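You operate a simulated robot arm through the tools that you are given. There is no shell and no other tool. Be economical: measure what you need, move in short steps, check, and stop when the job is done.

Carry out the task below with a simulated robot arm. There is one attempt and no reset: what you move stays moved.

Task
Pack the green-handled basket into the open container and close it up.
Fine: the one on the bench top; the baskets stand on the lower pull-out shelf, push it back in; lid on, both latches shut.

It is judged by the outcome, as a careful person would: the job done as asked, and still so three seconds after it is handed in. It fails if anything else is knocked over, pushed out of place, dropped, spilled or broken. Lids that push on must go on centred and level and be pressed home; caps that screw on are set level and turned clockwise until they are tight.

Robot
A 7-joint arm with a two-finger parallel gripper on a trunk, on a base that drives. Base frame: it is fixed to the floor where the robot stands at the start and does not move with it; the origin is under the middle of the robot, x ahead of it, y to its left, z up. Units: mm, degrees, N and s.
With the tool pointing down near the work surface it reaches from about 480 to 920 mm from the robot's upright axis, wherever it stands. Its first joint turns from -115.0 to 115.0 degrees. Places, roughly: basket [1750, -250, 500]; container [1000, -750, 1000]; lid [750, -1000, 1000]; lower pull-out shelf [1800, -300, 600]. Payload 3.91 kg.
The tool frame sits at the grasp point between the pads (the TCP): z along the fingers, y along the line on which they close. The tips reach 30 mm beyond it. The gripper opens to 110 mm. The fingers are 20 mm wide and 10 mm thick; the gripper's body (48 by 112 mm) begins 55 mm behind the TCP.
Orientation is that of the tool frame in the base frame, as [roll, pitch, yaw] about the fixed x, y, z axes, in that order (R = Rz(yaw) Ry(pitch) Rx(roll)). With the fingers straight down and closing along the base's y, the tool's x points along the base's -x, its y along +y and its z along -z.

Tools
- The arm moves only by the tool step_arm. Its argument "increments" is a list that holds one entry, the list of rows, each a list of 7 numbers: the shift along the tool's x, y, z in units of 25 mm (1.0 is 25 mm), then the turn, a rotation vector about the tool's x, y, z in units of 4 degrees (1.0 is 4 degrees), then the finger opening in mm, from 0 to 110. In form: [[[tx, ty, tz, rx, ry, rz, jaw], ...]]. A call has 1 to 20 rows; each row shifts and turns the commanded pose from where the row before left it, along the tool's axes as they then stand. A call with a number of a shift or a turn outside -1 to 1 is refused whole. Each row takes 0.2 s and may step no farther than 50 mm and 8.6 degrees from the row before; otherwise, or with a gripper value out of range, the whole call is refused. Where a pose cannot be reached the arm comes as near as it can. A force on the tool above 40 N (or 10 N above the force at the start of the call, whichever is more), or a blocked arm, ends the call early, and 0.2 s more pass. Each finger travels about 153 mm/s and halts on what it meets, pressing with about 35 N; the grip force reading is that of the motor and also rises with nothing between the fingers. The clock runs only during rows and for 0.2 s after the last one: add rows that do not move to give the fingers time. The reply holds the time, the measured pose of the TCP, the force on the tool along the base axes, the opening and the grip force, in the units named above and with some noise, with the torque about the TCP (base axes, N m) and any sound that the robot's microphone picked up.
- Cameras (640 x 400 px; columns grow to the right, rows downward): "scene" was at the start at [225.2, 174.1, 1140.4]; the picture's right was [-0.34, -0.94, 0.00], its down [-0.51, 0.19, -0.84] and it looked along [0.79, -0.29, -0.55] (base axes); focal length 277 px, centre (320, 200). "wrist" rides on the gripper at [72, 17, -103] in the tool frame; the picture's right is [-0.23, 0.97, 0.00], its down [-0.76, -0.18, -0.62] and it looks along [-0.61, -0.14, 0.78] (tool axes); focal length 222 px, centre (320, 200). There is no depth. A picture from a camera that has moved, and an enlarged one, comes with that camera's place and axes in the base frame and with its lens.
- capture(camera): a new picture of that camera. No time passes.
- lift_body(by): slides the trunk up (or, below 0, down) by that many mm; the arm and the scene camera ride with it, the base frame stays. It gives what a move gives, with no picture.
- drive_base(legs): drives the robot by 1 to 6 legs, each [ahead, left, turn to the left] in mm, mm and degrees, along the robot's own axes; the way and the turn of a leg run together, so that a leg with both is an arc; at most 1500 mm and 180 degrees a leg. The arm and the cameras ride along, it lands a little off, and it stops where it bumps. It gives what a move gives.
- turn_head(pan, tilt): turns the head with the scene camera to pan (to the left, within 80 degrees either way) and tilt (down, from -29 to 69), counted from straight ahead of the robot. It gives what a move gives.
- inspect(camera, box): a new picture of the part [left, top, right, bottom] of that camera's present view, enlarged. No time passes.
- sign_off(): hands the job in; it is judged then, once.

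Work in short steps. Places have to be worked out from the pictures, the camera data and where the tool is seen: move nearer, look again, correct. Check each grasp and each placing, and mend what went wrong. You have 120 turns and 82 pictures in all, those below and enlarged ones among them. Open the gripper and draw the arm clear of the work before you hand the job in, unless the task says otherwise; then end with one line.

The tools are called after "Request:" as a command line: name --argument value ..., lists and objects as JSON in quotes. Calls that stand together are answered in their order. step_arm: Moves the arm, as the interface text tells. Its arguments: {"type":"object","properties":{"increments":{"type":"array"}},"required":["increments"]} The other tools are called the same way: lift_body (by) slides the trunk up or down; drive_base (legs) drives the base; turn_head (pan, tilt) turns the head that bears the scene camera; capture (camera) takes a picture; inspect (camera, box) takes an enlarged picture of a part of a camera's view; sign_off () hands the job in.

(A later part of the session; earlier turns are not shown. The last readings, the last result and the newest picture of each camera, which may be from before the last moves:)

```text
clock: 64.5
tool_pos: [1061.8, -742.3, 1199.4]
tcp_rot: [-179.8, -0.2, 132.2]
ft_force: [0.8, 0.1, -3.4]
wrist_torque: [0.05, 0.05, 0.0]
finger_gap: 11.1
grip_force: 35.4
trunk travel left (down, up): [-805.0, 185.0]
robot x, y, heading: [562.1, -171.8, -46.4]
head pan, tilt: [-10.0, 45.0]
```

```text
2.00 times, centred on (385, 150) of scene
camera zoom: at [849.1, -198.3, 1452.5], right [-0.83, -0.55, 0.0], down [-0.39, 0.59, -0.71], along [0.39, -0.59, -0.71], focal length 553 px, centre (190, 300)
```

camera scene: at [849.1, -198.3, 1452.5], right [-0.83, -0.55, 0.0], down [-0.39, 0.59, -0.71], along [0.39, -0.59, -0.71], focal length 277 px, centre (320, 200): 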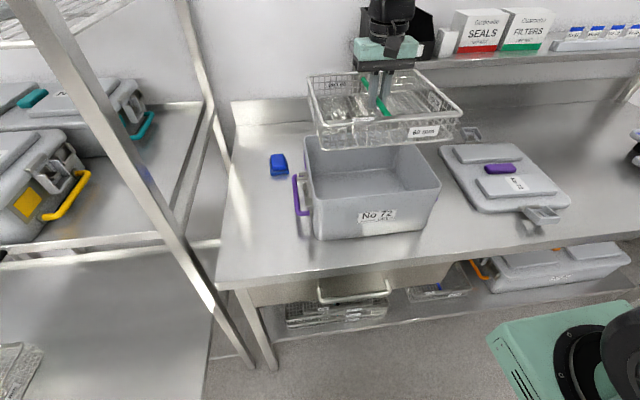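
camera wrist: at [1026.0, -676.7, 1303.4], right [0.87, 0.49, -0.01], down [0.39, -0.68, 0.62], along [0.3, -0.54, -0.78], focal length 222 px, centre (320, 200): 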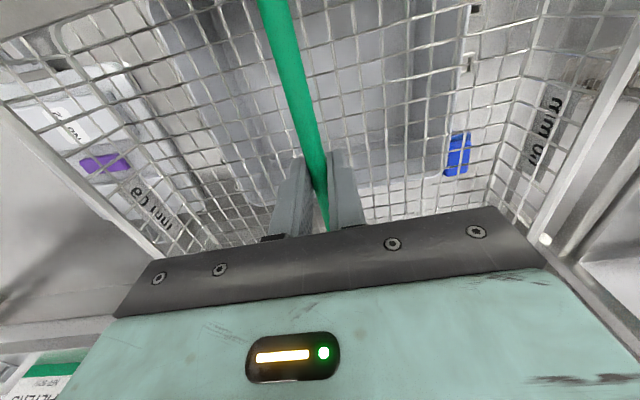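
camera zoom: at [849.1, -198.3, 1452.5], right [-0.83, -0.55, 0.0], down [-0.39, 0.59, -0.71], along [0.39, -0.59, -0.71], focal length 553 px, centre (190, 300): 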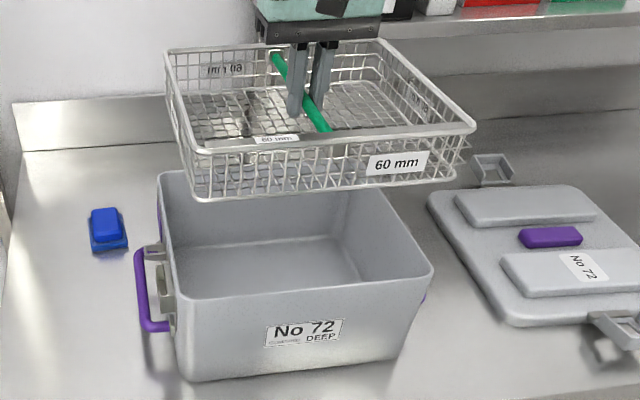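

Centres agree to about 5 mm, but the basket is high so the comparison is sensitive. I'll trim yaw and f slightly, lower until the basket bottom is just above the rim, and compare again.

Request:
step_arm --increments '[[[-0.2, 0, 0, 0, 0, 0.2, 0], [0, 0, 1, 0, 0, 0, 0], [0, 0, 1, 0, 0, 0, 0], [0, 0, 1, 0, 0, 0, 0], [0, 0, 0.8, 0, 0, 0, 0], [0, 0, 0, 0, 0, 0, 0]]]'

Request:
inspect --camera "scene" --box '[280, 90, 460, 250]'

Request:
capture --camera "wrist"

```text
clock: 65.9
tool_pos: [1063.5, -745.0, 1102.4]
tcp_rot: [-179.8, -0.2, 131.4]
ft_force: [-0.2, -0.2, -3.4]
wrist_torque: [0.02, 0.02, 0.0]
finger_gap: 11.3
grip_force: 35.0
trunk travel left (down, up): [-805.0, 185.0]
robot x, y, heading: [558.0, -167.9, -46.3]
head pan, tilt: [-10.0, 45.0]
```

```text
2.50 times, centred on (370, 170) of scene
camera zoom: at [849.1, -198.3, 1452.5], right [-0.83, -0.55, 0.0], down [-0.39, 0.59, -0.71], along [0.39, -0.59, -0.71], focal length 692 px, centre (195, 275)
```

zoom: 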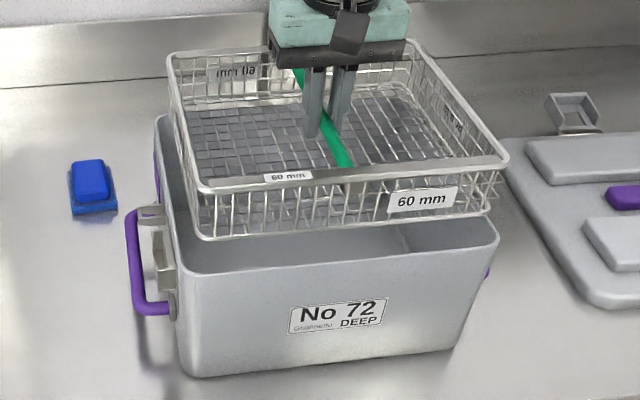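

```text
45 pictures are left
camera wrist: at [1029.2, -679.4, 1207.1], right [0.88, 0.48, -0.01], down [0.38, -0.69, 0.62], along [0.29, -0.55, -0.78], focal length 222 px, centre (320, 200)
```

wrist: 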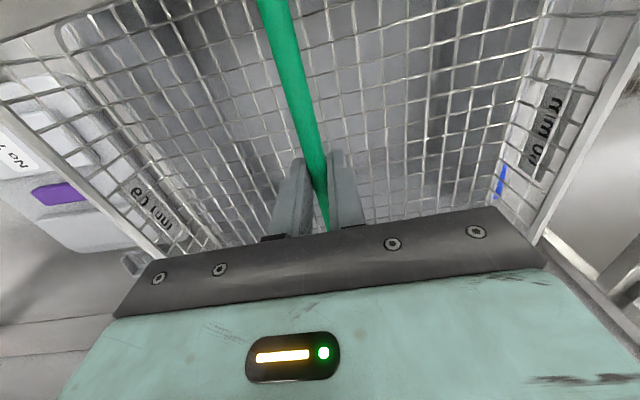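

Small corrections: f −5, l +2, yaw −1°. Then lower 45 mm so the bottom enters the rim, and check.

Request:
step_arm --increments '[[[0.2, 0.08, 0, 0, 0, 0.25, 0], [0, 0, 0.5, 0, 0, 0, 0], [0, 0, 0.5, 0, 0, 0, 0], [0, 0, 0.4, 0, 0, 0, 0], [0, 0, 0.4, 0, 0, 0, 0], [0, 0, 0, 0, 0, 0, 0]]]'

Request:
inspect --camera "scene" --box '[280, 90, 460, 250]'

```text
clock: 67.3
tool_pos: [1062.0, -739.3, 1057.9]
tcp_rot: [-179.8, -0.3, 130.5]
ft_force: [-1.4, 4.6, 2.2]
wrist_torque: [-0.5, -0.43, 0.01]
finger_gap: 11.2
grip_force: 34.9
trunk travel left (down, up): [-805.0, 185.0]
robot x, y, heading: [556.8, -170.9, -46.4]
head pan, tilt: [-10.0, 45.0]
```

```text
2.50 times, centred on (370, 170) of scene
camera zoom: at [848.8, -197.7, 1452.6], right [-0.83, -0.55, 0.0], down [-0.39, 0.59, -0.71], along [0.39, -0.59, -0.71], focal length 692 px, centre (195, 275)
```

zoom: 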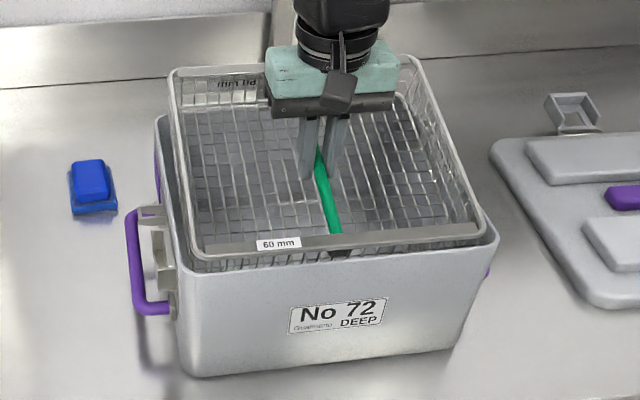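

Contact felt: torque points to the basket's back edge touching the back rim. I'll rise 12 mm, shift 8 mm toward the robot and 2 mm left, and lower again.

Request:
step_arm --increments '[[[0, 0, -0.5, 0, 0, 0, 0], [0.32, 0.08, 0, 0, 0, 0, 0], [0, 0, 0.4, 0, 0, 0, 0], [0, 0, 0.4, 0, 0, 0, 0], [0, 0, 0.3, 0, 0, 0, 0], [0, 0, 0, 0, 0, 0, 0]]]'

Request:
inspect --camera "scene" --box '[280, 90, 460, 250]'

```text
clock: 68.7
tool_pos: [1057.1, -732.8, 1043.3]
tcp_rot: [-179.7, -0.2, 130.6]
ft_force: [-1.8, 1.0, -4.6]
wrist_torque: [0.09, 0.2, 0.25]
finger_gap: 11.4
grip_force: 34.5
trunk travel left (down, up): [-805.0, 185.0]
robot x, y, heading: [559.1, -169.0, -46.5]
head pan, tilt: [-10.0, 45.0]
```

```text
2.50 times, centred on (370, 170) of scene
camera zoom: at [849.0, -198.2, 1452.5], right [-0.83, -0.55, 0.0], down [-0.39, 0.59, -0.71], along [0.39, -0.59, -0.71], focal length 692 px, centre (195, 275)
```

zoom: 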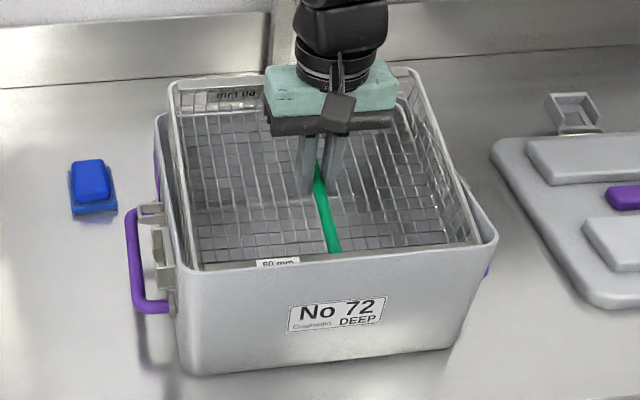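

It's entering now with only a light side force. I'll ease 3 mm more toward the robot and continue down.

Request:
step_arm --increments '[[[0.12, 0, 0, 0, 0, 0, 0], [0, 0, 0.4, 0, 0, 0, 0], [0, 0, 0.4, 0, 0, 0, 0], [0, 0, 0.4, 0, 0, 0, 0], [0, 0, 0, 0, 0, 0, 0]]]'

Request:
inspect --camera "scene" --box '[280, 90, 460, 250]'

```text
clock: 69.9
tool_pos: [1054.1, -731.2, 1013.4]
tcp_rot: [-179.8, -0.1, 130.5]
ft_force: [-0.7, 0.0, -3.6]
wrist_torque: [0.04, 0.03, 0.02]
finger_gap: 11.0
grip_force: 35.0
trunk travel left (down, up): [-805.0, 185.0]
robot x, y, heading: [558.0, -168.9, -46.2]
head pan, tilt: [-10.0, 45.0]
```

```text
2.50 times, centred on (370, 170) of scene
camera zoom: at [849.1, -198.3, 1452.5], right [-0.83, -0.55, 0.0], down [-0.39, 0.59, -0.71], along [0.39, -0.59, -0.71], focal length 692 px, centre (195, 275)
```

zoom: 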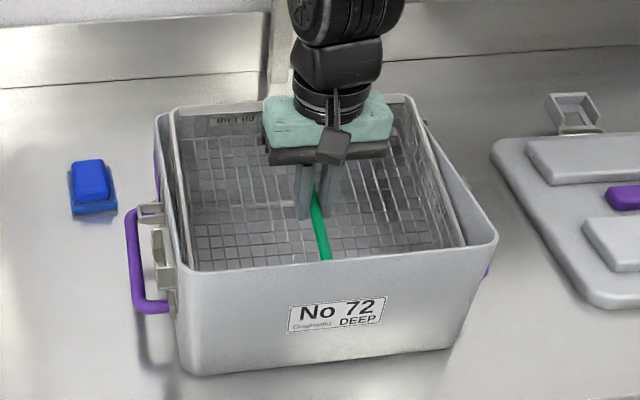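

Free and inside. The right gap now looks larger, so I'll shift 3 mm right and go down until it rests on the bottom.

Request:
step_arm --increments '[[[0, -0.12, 0, 0, 0, 0, 0], [0, 0, 0.5, 0, 0, 0, 0], [0, 0, 0.5, 0, 0, 0, 0], [0, 0, 0.5, 0, 0, 0, 0], [0, 0, 0.5, 0, 0, 0, 0], [0, 0, 0.3, 0, 0, 0, 0], [0, 0, 0, 0, 0, 0, 0]]]'

```text
clock: 71.5
tool_pos: [1053.5, -732.2, 957.2]
tcp_rot: [-179.8, -0.2, 130.5]
ft_force: [6.2, -0.3, 10.6]
wrist_torque: [0.75, 0.62, 0.23]
finger_gap: 11.2
grip_force: 34.8
trunk travel left (down, up): [-805.0, 185.0]
robot x, y, heading: [558.5, -171.5, -46.2]
head pan, tilt: [-10.0, 45.0]
```

Contact at the front edge with a forward push, so the front wall's draft is touching. I'll shift 4 mm away from the robot and 2 mm left and go on.

Request:
step_arm --increments '[[[0, 0, -0.2, 0, 0, 0, 0], [-0.16, 0.08, 0, 0, 0, 0, 0], [0, 0, 0.3, 0, 0, 0, 0], [0, 0, 0.2, 0, 0, 0, 0], [0, 0, 0, 0, 0, 0, 0]]]'

Request:
inspect --camera "scene" --box '[280, 90, 460, 250]'

```text
clock: 72.7
tool_pos: [1057.8, -734.8, 949.2]
tcp_rot: [-179.8, -0.1, 130.5]
ft_force: [2.2, -2.2, 8.1]
wrist_torque: [0.78, 0.61, 0.11]
finger_gap: 11.3
grip_force: 34.6
trunk travel left (down, up): [-805.0, 185.0]
robot x, y, heading: [553.5, -168.5, -46.6]
head pan, tilt: [-10.0, 45.0]
```

```text
2.50 times, centred on (370, 170) of scene
camera zoom: at [848.9, -198.1, 1452.6], right [-0.83, -0.55, 0.0], down [-0.39, 0.59, -0.71], along [0.39, -0.59, -0.71], focal length 692 px, centre (195, 275)
```

zoom: 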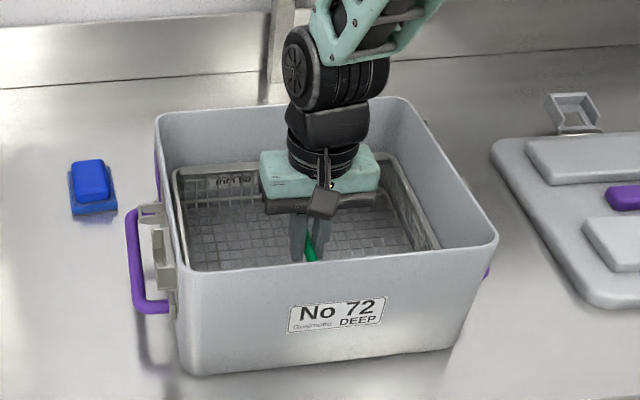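

Still leaning on the front; shift 4 mm further back and continue.

Request:
step_arm --increments '[[[0, 0, -0.2, 0, 0, 0, 0], [-0.16, 0, 0, 0, 0, 0, 0], [0, 0, 0.3, 0, 0, 0, 0], [0, 0, 0.3, 0, 0, 0, 0], [0, 0, 0, 0, 0, 0, 0]]]'

Request:
capture --camera "wrist"

```text
clock: 73.9
tool_pos: [1060.0, -738.5, 941.8]
tcp_rot: [-179.8, 0.1, 130.6]
ft_force: [-2.3, -0.3, 25.9]
wrist_torque: [0.26, 0.24, 0.07]
finger_gap: 11.6
grip_force: 35.1
trunk travel left (down, up): [-805.0, 185.0]
robot x, y, heading: [559.3, -169.3, -46.6]
head pan, tilt: [-10.0, 45.0]
```

```text
40 pictures are left
camera wrist: at [1026.0, -671.6, 1046.0], right [0.89, 0.46, 0.0], down [0.36, -0.69, 0.62], along [0.28, -0.56, -0.78], focal length 222 px, centre (320, 200)
```

wrist: 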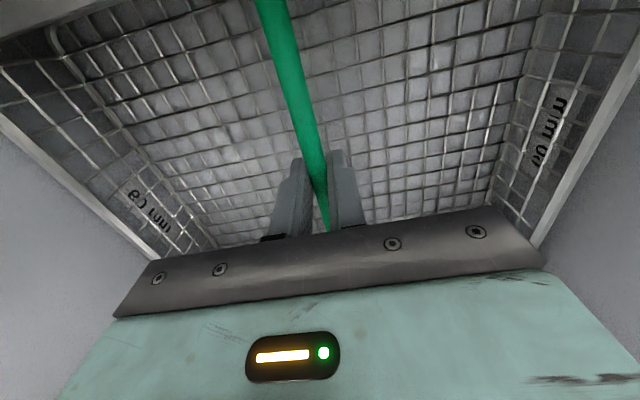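

Firm, evenly supported: it's on the floor of the container. Release and rise straight up.

Request:
step_arm --increments '[[[0, 0, -0.1, 0, 0, 0, 40], [0, 0, 0, 0, 0, 0, 40], [0, 0, -1, 0, 0, 0, 40], [0, 0, -1, 0, 0, 0, 40], [0, 0, -1, 0, 0, 0, 40], [0, 0, -1, 0, 0, 0, 40], [0, 0, -1, 0, 0, 0, 40], [0, 0, -1, 0, 0, 0, 40], [0, 0, -1, 0, 0, 0, 40], [0, 0, -1, 0, 0, 0, 40], [0, 0, -1, 0, 0, 0, 40], [0, 0, 0, 0, 0, 0, 40]]]'

Request:
step_arm --increments '[[[1, 0, 0, 0, 0, 0, 40], [1, 0, 0, 0, 0, 0, 40], [1, 0, 0, 0, 0, 0, 40], [1, 0, 0, 0, 0, 0, 40], [1, 0, 0, 0, 0, 0, 40], [1, 0, 0, 0, 0, 0, 40], [1, 0, 0, 0, 0, 0, 40], [1, 0, 0, 0, 0, 0, 40], [0, 0, 0, 0, 0, 0, 40]]]'

Request:
drive_base --legs '[[-200, -150, -3.5]]'

Request:
turn_head --pan -5 --tilt 45

Request:
capture --camera "scene"

```text
clock: 76.5
tool_pos: [1060.5, -737.9, 1167.0]
tcp_rot: [-179.8, -0.2, 130.4]
ft_force: [-0.2, -0.5, 0.2]
wrist_torque: [0.0, -0.01, 0.01]
finger_gap: 40.3
grip_force: 0.1
trunk travel left (down, up): [-805.0, 185.0]
robot x, y, heading: [560.3, -165.6, -46.6]
head pan, tilt: [-10.0, 45.0]
```

```text
clock: 78.5
tool_pos: [930.9, -585.8, 1166.7]
tcp_rot: [-179.8, -0.1, 130.6]
ft_force: [0.4, -1.4, 0.1]
wrist_torque: [0.02, -0.02, 0.01]
finger_gap: 39.8
grip_force: 0.0
trunk travel left (down, up): [-805.0, 185.0]
robot x, y, heading: [556.9, -168.5, -46.3]
head pan, tilt: [-10.0, 45.0]
```

```text
clock: 80.3
tool_pos: [652.9, -561.2, 1167.2]
tcp_rot: [-179.7, -0.2, 126.5]
ft_force: [-0.6, 0.0, 0.1]
wrist_torque: [0.0, 0.03, -0.01]
finger_gap: 39.9
grip_force: 0.0
trunk travel left (down, up): [-805.0, 185.0]
robot x, y, heading: [314.3, -117.4, -50.6]
head pan, tilt: [-10.0, 45.0]
```

```text
clock: 81.0
tool_pos: [652.5, -559.8, 1167.3]
tcp_rot: [-179.7, -0.2, 126.5]
ft_force: [-0.6, 0.3, 0.1]
wrist_torque: [0.0, 0.02, 0.0]
finger_gap: 40.0
grip_force: 0.2
trunk travel left (down, up): [-805.0, 185.0]
robot x, y, heading: [312.1, -115.1, -50.3]
head pan, tilt: [-5.0, 45.0]
```

```text
39 pictures are left
camera scene: at [605.3, -164.0, 1452.6], right [-0.82, -0.57, 0.0], down [-0.4, 0.58, -0.71], along [0.4, -0.58, -0.71], focal length 277 px, centre (320, 200)
```

scene: 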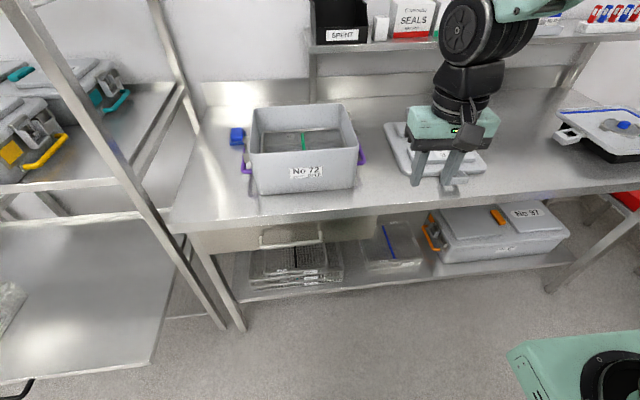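

The basket sits neatly in the container. Now the lid: I'll slide right past it to get a clear view.

Request:
drive_base --legs '[[0, -400, 0]]'

Request:
capture --camera "scene"

```text
clock: 83.5
tool_pos: [339.8, -818.0, 1166.9]
tcp_rot: [-179.9, -0.3, 126.3]
ft_force: [0.0, 0.2, -0.1]
wrist_torque: [0.0, 0.02, 0.02]
finger_gap: 40.1
grip_force: 0.1
trunk travel left (down, up): [-805.0, 185.0]
robot x, y, heading: [-1.3, -371.6, -50.9]
head pan, tilt: [-5.0, 45.0]
```

```text
38 pictures are left
camera scene: at [293.0, -421.1, 1452.6], right [-0.83, -0.56, 0.0], down [-0.4, 0.58, -0.71], along [0.4, -0.58, -0.71], focal length 277 px, centre (320, 200)
```

scene: 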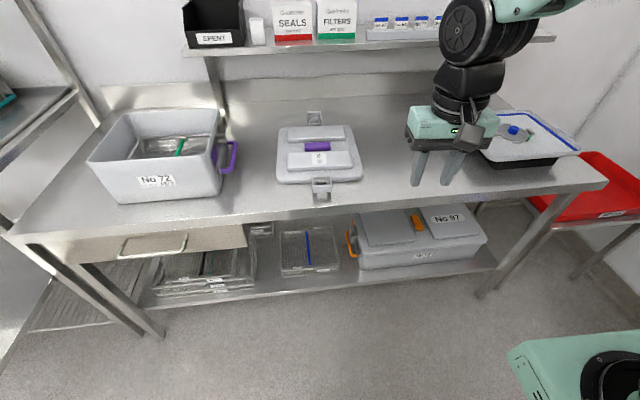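

Request:
inspect --camera "scene" --box '[260, 100, 380, 210]'

Request:
inspect --camera "scene" --box '[80, 90, 250, 215]'

```text
3.64 times, centred on (320, 155) of scene
camera zoom: at [293.0, -421.1, 1452.6], right [-0.83, -0.56, 0.0], down [-0.4, 0.58, -0.71], along [0.4, -0.58, -0.71], focal length 1006 px, centre (320, 364)
```

zoom: 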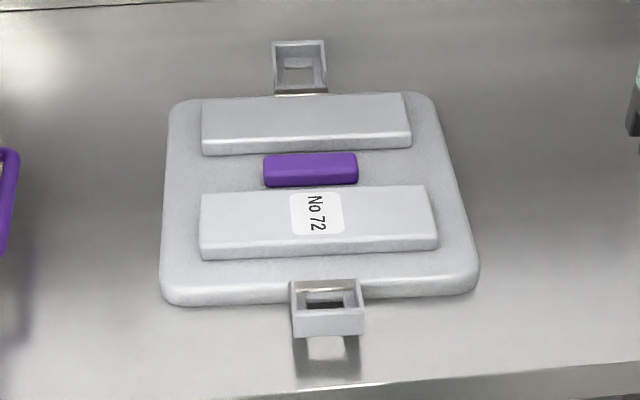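

```text
3.20 times, centred on (165, 152) of scene
camera zoom: at [293.0, -421.1, 1452.6], right [-0.83, -0.56, 0.0], down [-0.4, 0.58, -0.71], along [0.4, -0.58, -0.71], focal length 885 px, centre (816, 352)
```

zoom: 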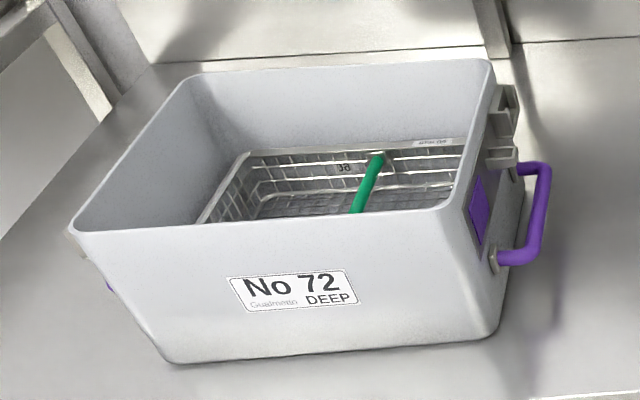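

The lid lies with its latches front and back and the purple grip in its middle (f≈1300, l≈-118, about 88 mm long along l); it needs a 90° counterclockwise turn. I'll move above it at a height clear of everything.

Request:
drive_base --legs '[[0, 148, 0], [230, 0, 0]]'

Request:
step_arm --increments '[[[-1, 0, 0, 0, 0, 0, 108], [-1, 0, 0, 0, 0, 0, 108], [-1, 0, 0, 0, 0, 0, 108], [-1, 0, 0, 0, 0, 0, 108], [-1, 0, 0, 0, 0, 0, 108], [-0.5, 0, 1, 0, 0, 0, 108], [0, 0, 1, 0, 0, 0, 108], [0, 0, 0, 0, 0, 0, 108]]]'

Request:
capture --camera "wrist"

Request:
capture --camera "scene"

```text
clock: 86.2
tool_pos: [598.5, -898.5, 1168.0]
tcp_rot: [-179.8, -0.2, 126.7]
ft_force: [-0.2, -0.2, -0.2]
wrist_torque: [0.0, 0.0, -0.05]
finger_gap: 40.1
grip_force: 0.0
trunk travel left (down, up): [-805.0, 185.0]
robot x, y, heading: [257.1, -457.2, -50.2]
head pan, tilt: [-5.0, 45.0]
```

```text
clock: 88.0
tool_pos: [682.5, -1009.0, 1119.0]
tcp_rot: [-179.7, -0.2, 126.7]
ft_force: [0.2, -0.2, -0.7]
wrist_torque: [0.03, 0.01, 0.02]
finger_gap: 108.0
grip_force: 0.1
trunk travel left (down, up): [-805.0, 185.0]
robot x, y, heading: [257.1, -454.9, -50.3]
head pan, tilt: [-5.0, 45.0]
```

```text
35 pictures are left
camera wrist: at [652.5, -940.8, 1222.4], right [0.92, 0.4, -0.01], down [0.32, -0.72, 0.62], along [0.24, -0.57, -0.78], focal length 222 px, centre (320, 200)
```

wrist: 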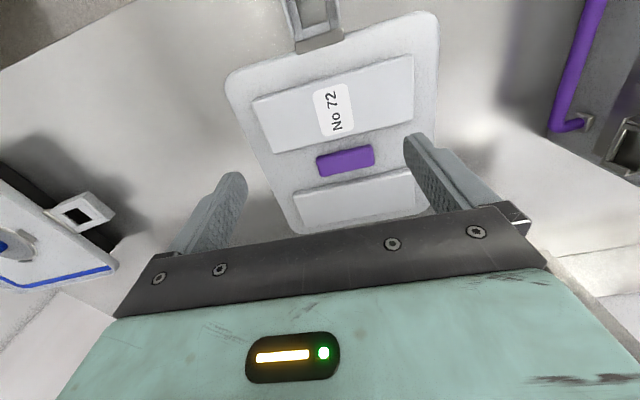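

```text
34 pictures are left
camera scene: at [550.2, -502.4, 1452.6], right [-0.82, -0.57, 0.0], down [-0.4, 0.58, -0.71], along [0.4, -0.58, -0.71], focal length 277 px, centre (320, 200)
```

scene: 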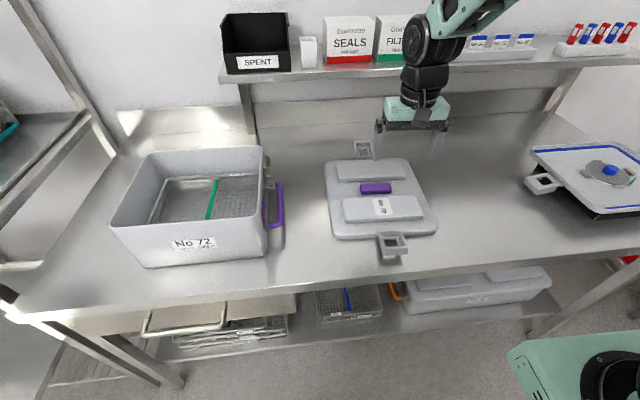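

Knob centre ≈(750, -1074), aligned with the fingers' closing line. I'll move over it and down to z≈990, then check.

Request:
step_arm --increments '[[[-0.92, 0.16, 0, 0, 0, 0, 108], [-0.92, 0.16, 0, 0, 0, 0, 108], [-0.92, 0.16, 0, 0, 0, 0, 108], [-0.92, 0.16, 0, 0, 0, 0, 108], [0, 0, 1, 0, 0, 0, 108], [0, 0, 1, 0, 0, 0, 108], [0, 0, 1, 0, 0, 0, 108], [0, 0, 1, 0, 0, 0, 108], [0, 0, 1, 0, 0, 0, 108], [0, 0, 0, 0, 0, 0, 108]]]'

Request:
capture --camera "wrist"

Request:
inspect --camera "scene" --box '[300, 80, 460, 270]'

```text
clock: 90.2
tool_pos: [749.0, -1071.4, 990.8]
tcp_rot: [-179.9, -0.2, 126.7]
ft_force: [-0.9, 0.3, 0.0]
wrist_torque: [0.03, 0.03, -0.01]
finger_gap: 108.0
grip_force: 0.0
trunk travel left (down, up): [-805.0, 185.0]
robot x, y, heading: [254.2, -458.2, -50.2]
head pan, tilt: [-5.0, 45.0]
```

```text
33 pictures are left
camera wrist: at [719.6, -1003.5, 1094.5], right [0.92, 0.4, 0.0], down [0.32, -0.72, 0.62], along [0.25, -0.57, -0.78], focal length 222 px, centre (320, 200)
```

wrist: 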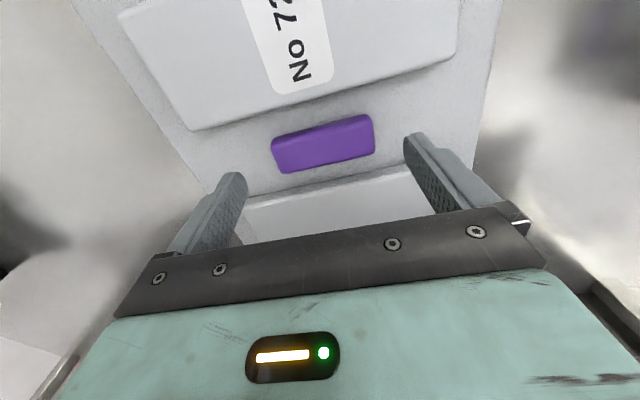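

```text
2.11 times, centred on (380, 175) of scene
camera zoom: at [550.2, -502.4, 1452.6], right [-0.82, -0.57, 0.0], down [-0.4, 0.58, -0.71], along [0.4, -0.58, -0.71], focal length 582 px, centre (194, 253)
```

zoom: 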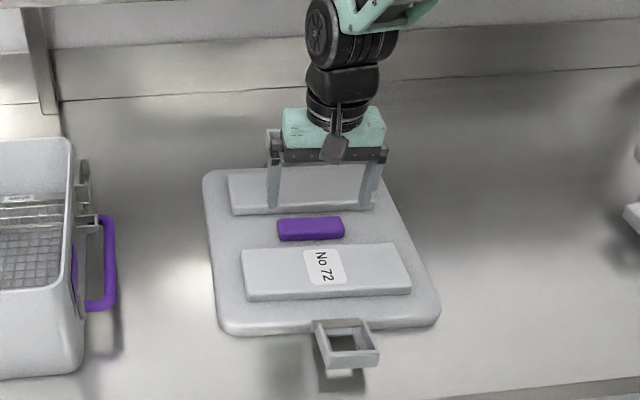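

Two-view fix: knob at f≈1314, l≈-115, z≈908. I'll go 11 mm forward and descend to tips ≈900, watching the force.

Request:
step_arm --increments '[[[-0.44, 0, 0, 0, 0, 0, 108], [0, 0, 1, 0, 0, 0, 108], [0, 0, 0.8, 0, 0, 0, 108], [0, 0, 0.4, 0, 0, 0, 108], [0, 0, 0.2, 0, 0, 0, 108], [0, 0, 0, 0, 0, 0, 108]]]'

Request:
inspect --camera "scene" --box '[320, 110, 440, 220]'

```text
clock: 91.6
tool_pos: [754.5, -1083.1, 931.2]
tcp_rot: [-179.8, -0.2, 126.6]
ft_force: [0.2, 0.4, -0.4]
wrist_torque: [-0.03, -0.02, 0.02]
finger_gap: 108.2
grip_force: 0.0
trunk travel left (down, up): [-805.0, 185.0]
robot x, y, heading: [256.6, -456.9, -50.0]
head pan, tilt: [-5.0, 45.0]
```

```text
3.64 times, centred on (380, 165) of scene
camera zoom: at [550.2, -502.4, 1452.6], right [-0.82, -0.57, 0.0], down [-0.4, 0.58, -0.71], along [0.4, -0.58, -0.71], focal length 1006 px, centre (102, 327)
```

zoom: 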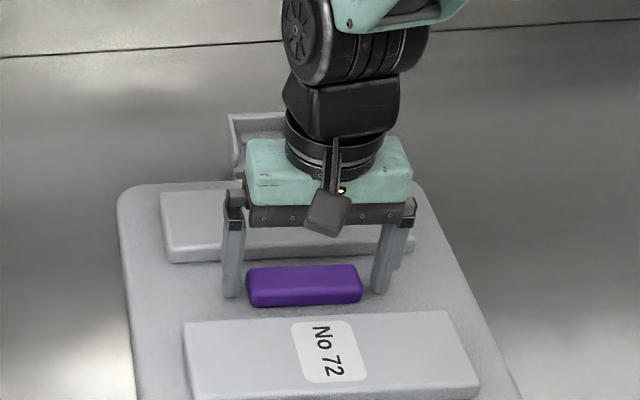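

Fingers straddle the knob's ends. Lower 7 mm more and close.

Request:
step_arm --increments '[[[0.08, 0, 0.14, 0, 0, 0, 108], [0, 0, 0.14, 0, 0, 0, 108], [0, 0, 0, 0, 0, 0, 108]]]'

Request:
step_arm --increments '[[[0, 0, 0, 0, 0, 0, 80], [0, 0, 0, 0, 0, 0, 40], [0, 0, 0, 0, 0, 0, 40], [0, 0, 0, 0, 0, 0, 40]]]'

Request:
inspect --camera "scene" --box '[320, 110, 440, 220]'

```text
clock: 92.3
tool_pos: [755.4, -1082.8, 930.2]
tcp_rot: [179.9, 0.2, 126.7]
ft_force: [-6.3, 3.4, 18.9]
wrist_torque: [0.95, -0.58, 0.41]
finger_gap: 106.8
grip_force: 0.1
trunk travel left (down, up): [-805.0, 185.0]
robot x, y, heading: [255.6, -457.8, -50.0]
head pan, tilt: [-5.0, 45.0]
stopped in row 3: the force on the tool passed its limit (the readings are from after the stop); the commanded pose is now the measured one
```

```text
clock: 93.3
tool_pos: [757.0, -1082.4, 931.1]
tcp_rot: [180.0, 0.5, 126.8]
ft_force: [6.3, -3.5, 30.6]
wrist_torque: [0.46, -0.52, 1.42]
finger_gap: 89.8
grip_force: 35.4
trunk travel left (down, up): [-805.0, 185.0]
robot x, y, heading: [256.7, -457.5, -50.4]
head pan, tilt: [-5.0, 45.0]
```

```text
3.64 times, centred on (380, 165) of scene
camera zoom: at [549.6, -501.6, 1452.9], right [-0.82, -0.57, 0.0], down [-0.4, 0.58, -0.71], along [0.4, -0.58, -0.71], focal length 1006 px, centre (102, 327)
```

zoom: 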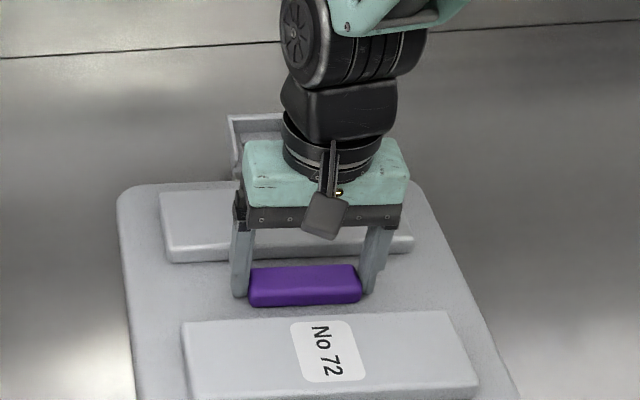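

Fingers touch the lid surface (z≈900) and hold the knob at 89.8 mm. Lift gently and check.

Request:
step_arm --increments '[[[0, 0, -0.3, 0, 0, 0, 40], [0, 0, -0.5, 0, 0, 0, 40], [0, 0, -0.8, 0, 0, 0, 40], [0, 0, -1, 0, 0, 0, 40], [0, 0, -1, 0, 0, 0, 40], [0, 0, 0, 0, 0, 0, 40]]]'

Request:
capture --camera "scene"

```text
clock: 94.7
tool_pos: [754.6, -1081.7, 1017.5]
tcp_rot: [-180.0, 0.2, 126.7]
ft_force: [0.7, 0.4, -6.6]
wrist_torque: [0.02, -0.02, 0.0]
finger_gap: 89.9
grip_force: 35.4
trunk travel left (down, up): [-805.0, 185.0]
robot x, y, heading: [255.2, -456.1, -50.1]
head pan, tilt: [-5.0, 45.0]
```

```text
29 pictures are left
camera scene: at [550.3, -502.7, 1452.5], right [-0.82, -0.57, 0.0], down [-0.4, 0.58, -0.71], along [0.4, -0.58, -0.71], focal length 277 px, centre (320, 200)
```

scene: 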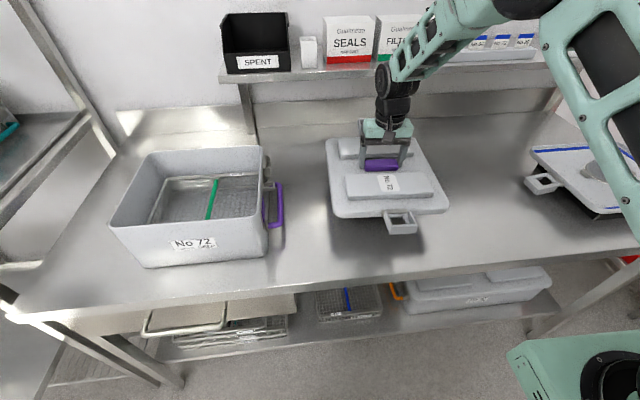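

Lid held level (about 0.65 kg). I'll draw it toward the robot, clear of the overhead shelf, raise it, and turn it 90° counterclockwise.

Request:
step_arm --increments '[[[1, 0, 0, 0, 0, 0, 40], [1, 0, 0, 0, 0, 0, 40], [1, 0, 0, 0, 0, 0, 40], [1, 0, 0, 0, 0, 0, 40], [1, 0, 0, 0, 0, 0, 40], [1, 0, 0, 0, 0, 0, 40], [1, 0, 0, 0, 0, 0, 40], [1, 0, 0, 0, 0, 0, 40], [1, 0, 0, 0, 0, 0, 40], [0, 0, 0, 0, 0, 0, 40]]]'

Request:
lift_body --by 150

Request:
step_arm --increments '[[[0, 0, 0, 0, 0, -1, 40], [0, 0, 0, 0, 0, -1, 40], [0, 0, 0, 0, 0, -1, 40], [0, 0, 0, 0, 0, -1, 40], [0, 0, 0, 0, 0, -1, 40], [0, 0, 0, 0, 0, -1, 40], [0, 0, 0, 0, 0, -1, 40], [0, 0, 0, 0, 0, -1, 40], [0, 0, 0, 0, 0, -1, 40], [0, 0, 0, 0, 0, -1, 40], [0, 0, 0, 0, 0, -1, 40], [0, 0, 0, 0, 0, -1, 40], [0, 0, 0, 0, 0, -1, 40], [0, 0, 0, 0, 0, -1, 40], [0, 0, 0, 0, 0, -1, 40], [0, 0, 0, 0, 0, -1, 40], [0, 0, 0, 0, 0, -1, 40], [0, 0, 0, 0, 0, -1, 40], [0, 0, 0, 0, 0, -1, 40], [0, 0, 0, 0, 0, -1, 40]]]'

Request:
step_arm --increments '[[[0, 0, 0, 0, 0, -1, 40], [0, 0, 0, 0, 0, -1, 40], [0, 0, 0, 0, 0, -1, 40], [0, 0, 0, 0, 0, -0.45, 40], [0, 0, 0, 0, 0, 0, 40]]]'

Request:
capture --camera "scene"

```text
clock: 96.9
tool_pos: [621.1, -901.0, 1017.1]
tcp_rot: [-179.9, 0.2, 126.7]
ft_force: [-0.1, -0.3, -7.0]
wrist_torque: [0.01, 0.02, -0.01]
finger_gap: 90.0
grip_force: 35.0
trunk travel left (down, up): [-805.0, 185.0]
robot x, y, heading: [253.2, -454.4, -50.2]
head pan, tilt: [-5.0, 45.0]
```

```text
clock: 98.7
tool_pos: [621.1, -902.6, 1166.6]
tcp_rot: [-179.9, 0.1, 126.7]
ft_force: [0.0, -0.7, -7.6]
wrist_torque: [-0.02, -0.03, 0.0]
finger_gap: 89.9
grip_force: 34.8
trunk travel left (down, up): [-955.0, 35.0]
robot x, y, heading: [259.5, -460.3, -50.3]
head pan, tilt: [-5.0, 45.0]
```

```text
clock: 102.9
tool_pos: [622.5, -901.0, 1168.5]
tcp_rot: [-179.8, -0.1, -153.4]
ft_force: [0.2, 0.1, -6.8]
wrist_torque: [0.03, 0.03, 0.0]
finger_gap: 89.8
grip_force: 34.8
trunk travel left (down, up): [-955.0, 35.0]
robot x, y, heading: [255.1, -455.3, -50.4]
head pan, tilt: [-5.0, 45.0]
```

```text
clock: 104.1
tool_pos: [621.1, -901.9, 1167.2]
tcp_rot: [-179.9, -0.1, -139.4]
ft_force: [-0.1, -0.6, -7.8]
wrist_torque: [0.01, -0.03, -0.02]
finger_gap: 89.6
grip_force: 34.5
trunk travel left (down, up): [-955.0, 35.0]
robot x, y, heading: [260.1, -456.3, -50.3]
head pan, tilt: [-5.0, 45.0]
```

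```text
28 pictures are left
camera scene: at [550.3, -502.6, 1602.5], right [-0.82, -0.57, 0.0], down [-0.4, 0.58, -0.71], along [0.4, -0.58, -0.71], focal length 277 px, centre (320, 200)
```

scene: 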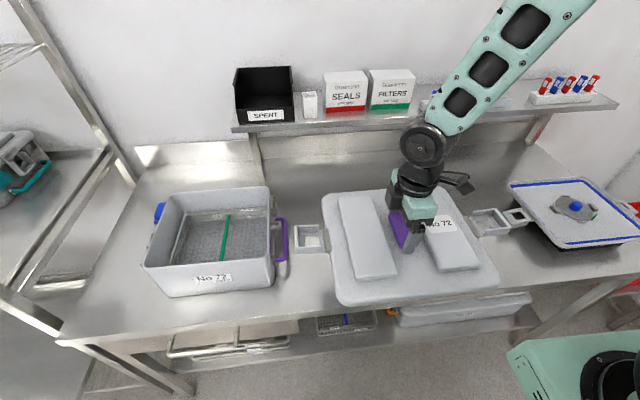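

Rotation done; lid oriented with latches left and right. I'll zoom on the container from this higher view for its rim corners.

Request:
inspect --camera "scene" --box '[130, 170, 330, 310]'

```text
2.86 times, centred on (230, 240) of scene
camera zoom: at [550.3, -502.6, 1602.5], right [-0.82, -0.57, 0.0], down [-0.4, 0.58, -0.71], along [0.4, -0.58, -0.71], focal length 791 px, centre (577, 86)
```

zoom: 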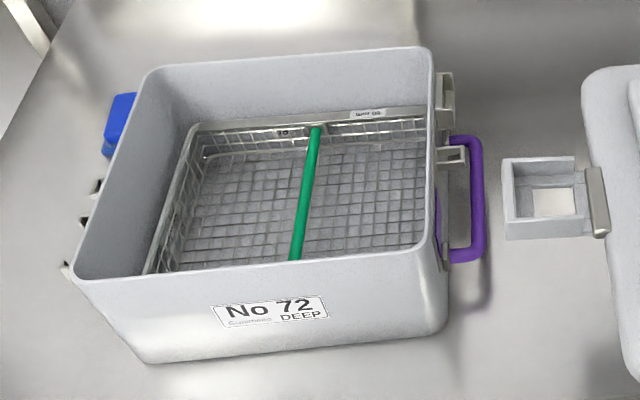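

Container centre comes out ≈(f 1248–1250, l 338), consistent with where the basket went in. I'll drive left 440 mm with the lid held high, then look.

Request:
drive_base --legs '[[0, 442, 0]]'

Request:
turn_head --pan -10 --tilt 48

```text
clock: 106.8
tool_pos: [966.9, -613.9, 1167.7]
tcp_rot: [-179.9, -0.1, -139.5]
ft_force: [-0.1, 0.1, -7.0]
wrist_torque: [0.04, 0.01, 0.01]
finger_gap: 89.6
grip_force: 35.5
trunk travel left (down, up): [-955.0, 35.0]
robot x, y, heading: [605.2, -169.8, -50.3]
head pan, tilt: [-5.0, 45.0]
```

```text
clock: 107.5
tool_pos: [966.0, -613.5, 1167.9]
tcp_rot: [-179.9, 0.0, -139.5]
ft_force: [0.2, 0.3, -7.2]
wrist_torque: [0.02, 0.0, 0.03]
finger_gap: 89.8
grip_force: 34.7
trunk travel left (down, up): [-955.0, 35.0]
robot x, y, heading: [605.6, -165.9, -50.3]
head pan, tilt: [-10.0, 48.0]
```

Now forward 158 mm and right 7 mm, then lower 40 mm and compare lid and rim.

Request:
step_arm --increments '[[[0.04, -0.9, 0, 0, 0, 0, 40], [0.04, -0.9, 0, 0, 0, 0, 40], [0.04, -0.9, 0, 0, 0, 0, 40], [0.04, -0.9, 0, 0, 0, 0, 40], [0.04, -0.9, 0, 0, 0, 0, 40], [0.04, -0.9, 0, 0, 0, 0, 40], [0.04, -0.92, 0, 0, 0, 0, 40], [0, 0, 1, 0, 0, 0, 40], [0, 0, 0.8, 0, 0, 0, 40], [0, 0, 0, 0, 0, 0, 40]]]'

Request:
capture --camera "scene"

```text
clock: 109.7
tool_pos: [1065.6, -738.7, 1123.3]
tcp_rot: [-179.9, -0.1, -139.6]
ft_force: [-0.3, -0.1, -7.8]
wrist_torque: [0.01, -0.02, -0.03]
finger_gap: 89.8
grip_force: 35.0
trunk travel left (down, up): [-955.0, 35.0]
robot x, y, heading: [600.5, -167.4, -50.4]
head pan, tilt: [-10.0, 48.0]
```

```text
26 pictures are left
camera scene: at [889.7, -217.1, 1598.3], right [-0.87, -0.49, 0.0], down [-0.37, 0.65, -0.67], along [0.33, -0.58, -0.74], focal length 277 px, centre (320, 200)
```

scene: 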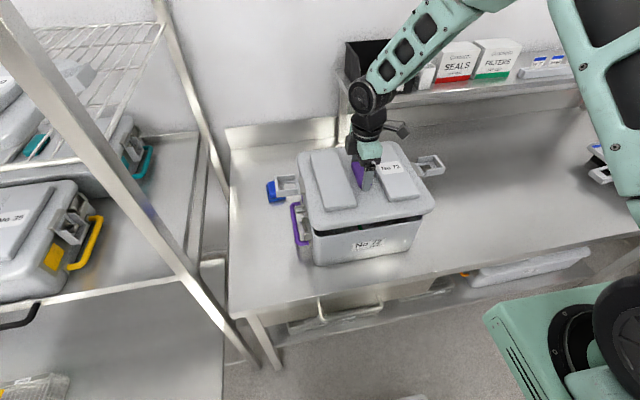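

Request:
inspect --camera "scene" --box '[260, 130, 460, 275]'

```text
2.76 times, centred on (360, 202) of scene
camera zoom: at [889.7, -217.1, 1598.3], right [-0.87, -0.49, 0.0], down [-0.37, 0.65, -0.67], along [0.33, -0.58, -0.74], focal length 763 px, centre (210, 193)
```

zoom: 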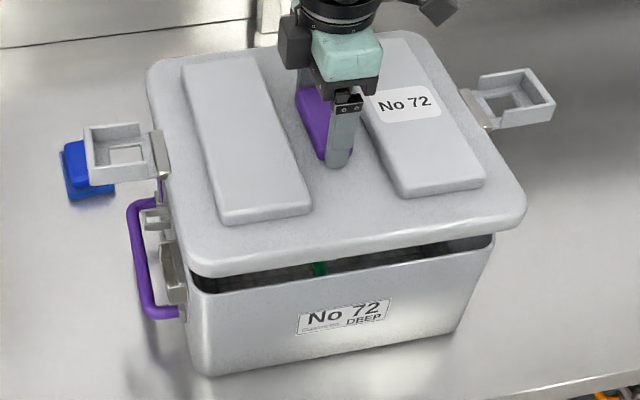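

In l the lid is centred over the rim (10 mm overhang each side); in f it should go about 4 mm further back. Correct with a 0.6° turn, lower 30 mm, and check.

Request:
step_arm --increments '[[[0, -0.16, 0, 0, 0, -0.15, 40], [0, 0, 0.6, 0, 0, 0, 40], [0, 0, 0.6, 0, 0, 0, 40], [0, 0, 0, 0, 0, 0, 40]]]'

Request:
inspect --camera "scene" --box '[260, 130, 460, 275]'

Request:
capture --camera "wrist"

```text
clock: 110.7
tool_pos: [1066.4, -742.8, 1091.7]
tcp_rot: [-179.9, -0.1, -138.9]
ft_force: [0.7, 0.2, -7.2]
wrist_torque: [0.0, 0.0, 0.03]
finger_gap: 90.1
grip_force: 34.8
trunk travel left (down, up): [-955.0, 35.0]
robot x, y, heading: [601.1, -170.0, -50.0]
head pan, tilt: [-10.0, 48.0]
```

```text
2.76 times, centred on (360, 202) of scene
camera zoom: at [889.7, -217.1, 1598.3], right [-0.87, -0.49, 0.0], down [-0.37, 0.65, -0.67], along [0.33, -0.58, -0.74], focal length 763 px, centre (210, 193)
```

zoom: 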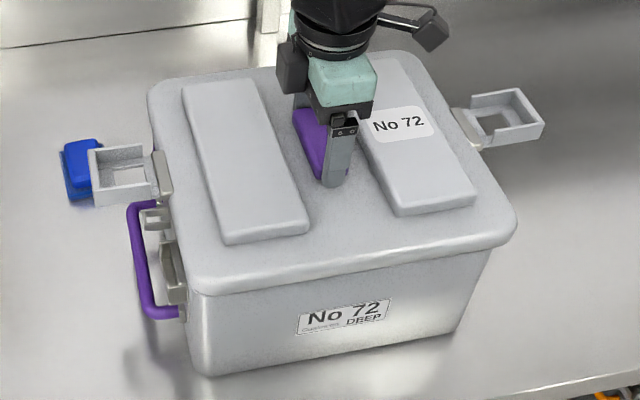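

```text
23 pictures are left
camera wrist: at [1000.7, -776.3, 1197.1], right [-0.47, 0.88, 0.0], down [0.69, 0.37, 0.62], along [0.55, 0.29, -0.78], focal length 222 px, centre (320, 200)
```

wrist: 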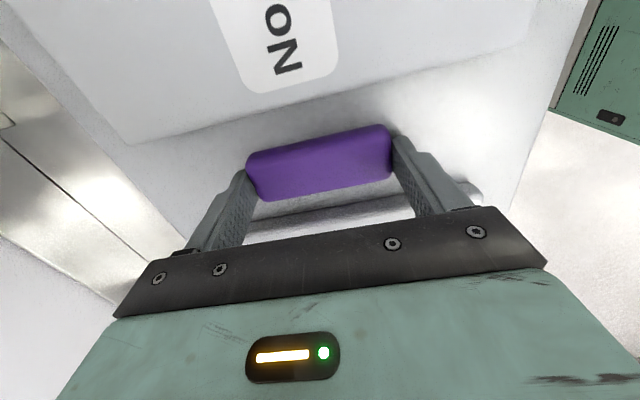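

Looks centred. Lower in small steps until it seats, watching forces.

Request:
step_arm --increments '[[[0, 0, 0.2, 0, 0, 0, 40], [0, 0, 0.2, 0, 0, 0, 40], [0, 0, 0.2, 0, 0, 0, 40], [0, 0, 0, 0, 0, 0, 40]]]'

```text
clock: 111.7
tool_pos: [1066.6, -741.9, 1079.4]
tcp_rot: [-179.8, -0.1, -138.9]
ft_force: [-2.7, -1.1, 0.0]
wrist_torque: [1.02, -0.43, 0.3]
finger_gap: 89.6
grip_force: 34.8
trunk travel left (down, up): [-955.0, 35.0]
robot x, y, heading: [601.8, -170.6, -50.5]
head pan, tilt: [-10.0, 48.0]
```

Contact at the left-front with a push to the right. I'll raise 6 mm, shift 3 mm right, and lower again.

Request:
step_arm --increments '[[[0, 0, -0.3, 0, 0, 0, 40], [0.12, 0, 0, 0, 0, 0, 40], [0, 0, 0.2, 0, 0, 0, 40], [0, 0, 0.2, 0, 0, 0, 40], [0, 0, 0, 0, 0, 0, 40]]]'

```text
clock: 112.9
tool_pos: [1064.6, -743.7, 1077.0]
tcp_rot: [-179.8, 0.0, -138.8]
ft_force: [-0.9, -1.9, -0.9]
wrist_torque: [0.81, -0.65, 0.29]
finger_gap: 90.0
grip_force: 34.8
trunk travel left (down, up): [-955.0, 35.0]
robot x, y, heading: [600.3, -171.3, -50.5]
head pan, tilt: [-10.0, 48.0]
```

Request:
inspect --camera "scene" --box '[270, 140, 450, 270]'

```text
3.08 times, centred on (360, 205) of scene
camera zoom: at [889.3, -216.9, 1598.5], right [-0.87, -0.49, 0.0], down [-0.37, 0.65, -0.67], along [0.33, -0.58, -0.74], focal length 851 px, centre (197, 185)
```

zoom: 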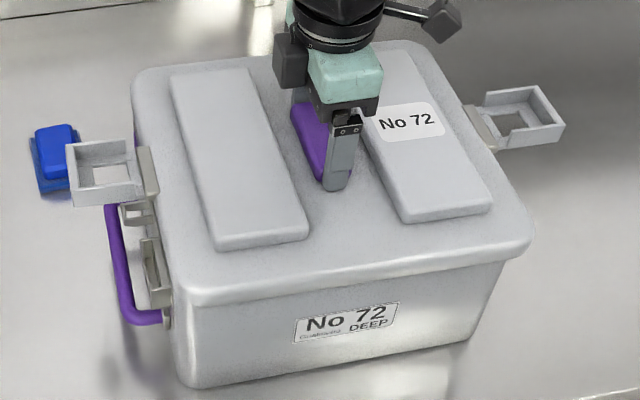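

The picture shows the lid's left edge barely covering the left rim while the right overhangs, so the lid needs to go left, not right. Raise, shift 9 mm left, lower again.

Request:
step_arm --increments '[[[0, 0, -0.4, 0, 0, 0, 40], [-0.36, 0, 0, 0, 0, 0, 40], [0, 0, 0.2, 0, 0, 0, 40], [0, 0, 0.2, 0, 0, 0, 40], [0, 0, 0, 0, 0, 0, 40]]]'

Request:
inspect --camera "scene" --box '[270, 140, 450, 270]'

```text
clock: 114.1
tool_pos: [1072.5, -738.6, 1074.3]
tcp_rot: [180.0, -0.1, -139.1]
ft_force: [-0.8, -1.3, -7.5]
wrist_torque: [-0.03, 0.05, -0.25]
finger_gap: 89.9
grip_force: 35.3
trunk travel left (down, up): [-955.0, 35.0]
robot x, y, heading: [604.8, -170.3, -50.2]
head pan, tilt: [-10.0, 48.0]
```

```text
3.08 times, centred on (360, 205) of scene
camera zoom: at [889.5, -217.1, 1598.3], right [-0.87, -0.49, 0.0], down [-0.37, 0.65, -0.67], along [0.33, -0.58, -0.74], focal length 851 px, centre (197, 185)
```

zoom: 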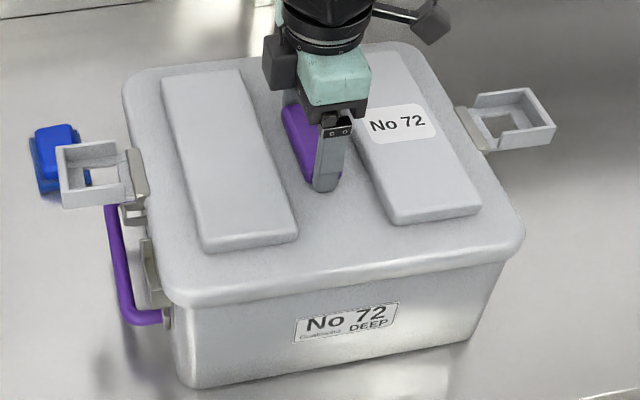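

No vertical contact now at the same height, so the lid is starting to go over the rim. Keep lowering, with a slight turn back to relieve the twist.

Request:
step_arm --increments '[[[0, 0, 0.15, 0, 0, 0.1, 40], [0, 0, 0.15, 0, 0, 0, 40], [0, 0, 0.15, 0, 0, 0, 40], [0, 0, 0, 0, 0, 0, 40]]]'

```text
clock: 115.1
tool_pos: [1071.3, -737.8, 1067.3]
tcp_rot: [-179.7, 0.0, -139.3]
ft_force: [-6.3, -2.8, 20.7]
wrist_torque: [0.01, 0.48, 0.84]
finger_gap: 89.8
grip_force: 34.8
trunk travel left (down, up): [-955.0, 35.0]
robot x, y, heading: [600.7, -173.0, -50.4]
head pan, tilt: [-10.0, 48.0]
```

Request:
inspect --camera "scene" --box '[270, 140, 450, 270]'

```text
3.08 times, centred on (360, 205) of scene
camera zoom: at [888.3, -216.1, 1599.0], right [-0.87, -0.49, 0.0], down [-0.37, 0.65, -0.67], along [0.33, -0.58, -0.74], focal length 851 px, centre (197, 185)
```

zoom: 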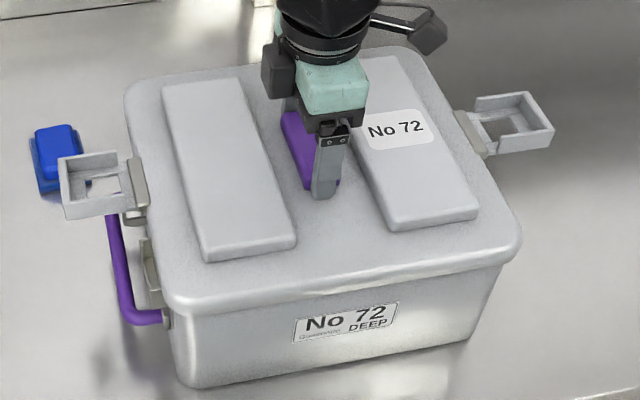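

It looks level and nested. Press down a bit more while still holding the knob.

Request:
step_arm --increments '[[[0.08, 0, 0.1, 0, 0, 0, 40], [0, 0, 0.1, 0, 0, 0, 40], [0, 0, 0, 0, 0, 0, 40]]]'

```text
clock: 115.5
tool_pos: [1070.5, -738.0, 1065.8]
tcp_rot: [-179.8, -0.1, -139.3]
ft_force: [-4.4, 4.2, 20.6]
wrist_torque: [1.96, 1.41, 0.36]
finger_gap: 89.5
grip_force: 35.1
trunk travel left (down, up): [-955.0, 35.0]
robot x, y, heading: [601.9, -171.4, -50.4]
head pan, tilt: [-10.0, 48.0]
stopped in row 2: the force on the tool passed its limit (the readings are from after the stop); the commanded pose is now the measured one
```

Firm contact at z≈1066 (lid top ≈1036, rim 1033): essentially seated. I'll release, rise, and inspect level before pressing home.

Request:
step_arm --increments '[[[0, 0, -0.06, 0, 0, 0, 108], [0, 0, 0, 0, 0, 0, 108], [0, 0, -1, 0, 0, 0, 108], [0, 0, -1, 0, 0, 0, 108], [0, 0, -1, 0, 0, 0, 108], [0, 0, 0, 0, 0, 0, 0], [0, 0, 0, 0, 0, 0, 0], [0, 0, 0, 0, 0, 0, 0], [0, 0, 0, 0, 0, 0, 0]]]'

Request:
inspect --camera "scene" --box '[260, 130, 460, 275]'

```text
clock: 117.5
tool_pos: [1071.1, -738.5, 1140.8]
tcp_rot: [-179.6, 0.0, -139.3]
ft_force: [0.4, 0.7, 0.4]
wrist_torque: [0.0, 0.0, 0.0]
finger_gap: 0.0
grip_force: 35.1
trunk travel left (down, up): [-955.0, 35.0]
robot x, y, heading: [599.4, -168.7, -50.4]
head pan, tilt: [-10.0, 48.0]
```

```text
2.76 times, centred on (360, 202) of scene
camera zoom: at [889.5, -216.7, 1598.4], right [-0.87, -0.49, 0.0], down [-0.37, 0.65, -0.67], along [0.33, -0.58, -0.74], focal length 763 px, centre (210, 193)
```

zoom: 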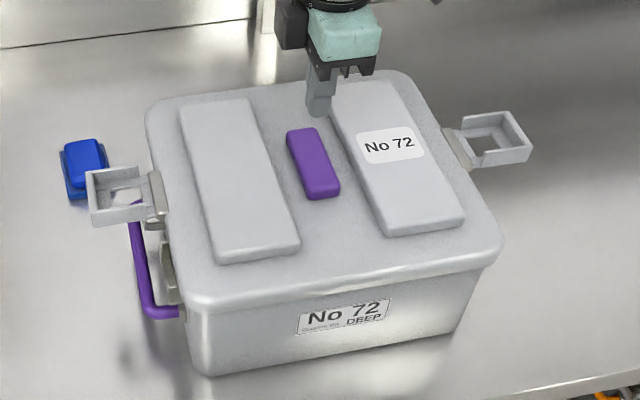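

Lid level and centred. Press on the knob with closed fingers until the force limit stops it.

Request:
step_arm --increments '[[[0, 0, 1, 0, 0, 0, 0], [0, 0, 0.8, 0, 0, 0, 0], [0, 0, 0.2, 0, 0, 0, 0], [0, 0, 0.2, 0, 0, 0, 0], [0, 0, 0.2, 0, 0, 0, 0], [0, 0, 0.2, 0, 0, 0, 0], [0, 0, 0.2, 0, 0, 0, 0], [0, 0, 0.2, 0, 0, 0, 0]]]'

```text
clock: 118.9
tool_pos: [1073.2, -740.0, 1083.4]
tcp_rot: [-179.2, 0.0, -139.3]
ft_force: [-5.9, 5.7, 21.8]
wrist_torque: [0.2, 0.28, 0.06]
finger_gap: 0.1
grip_force: 34.9
trunk travel left (down, up): [-955.0, 35.0]
robot x, y, heading: [603.9, -169.6, -50.4]
head pan, tilt: [-10.0, 48.0]
stopped in row 6: the force on the tool passed its limit (the readings are from after the stop); the commanded pose is now the measured one
```

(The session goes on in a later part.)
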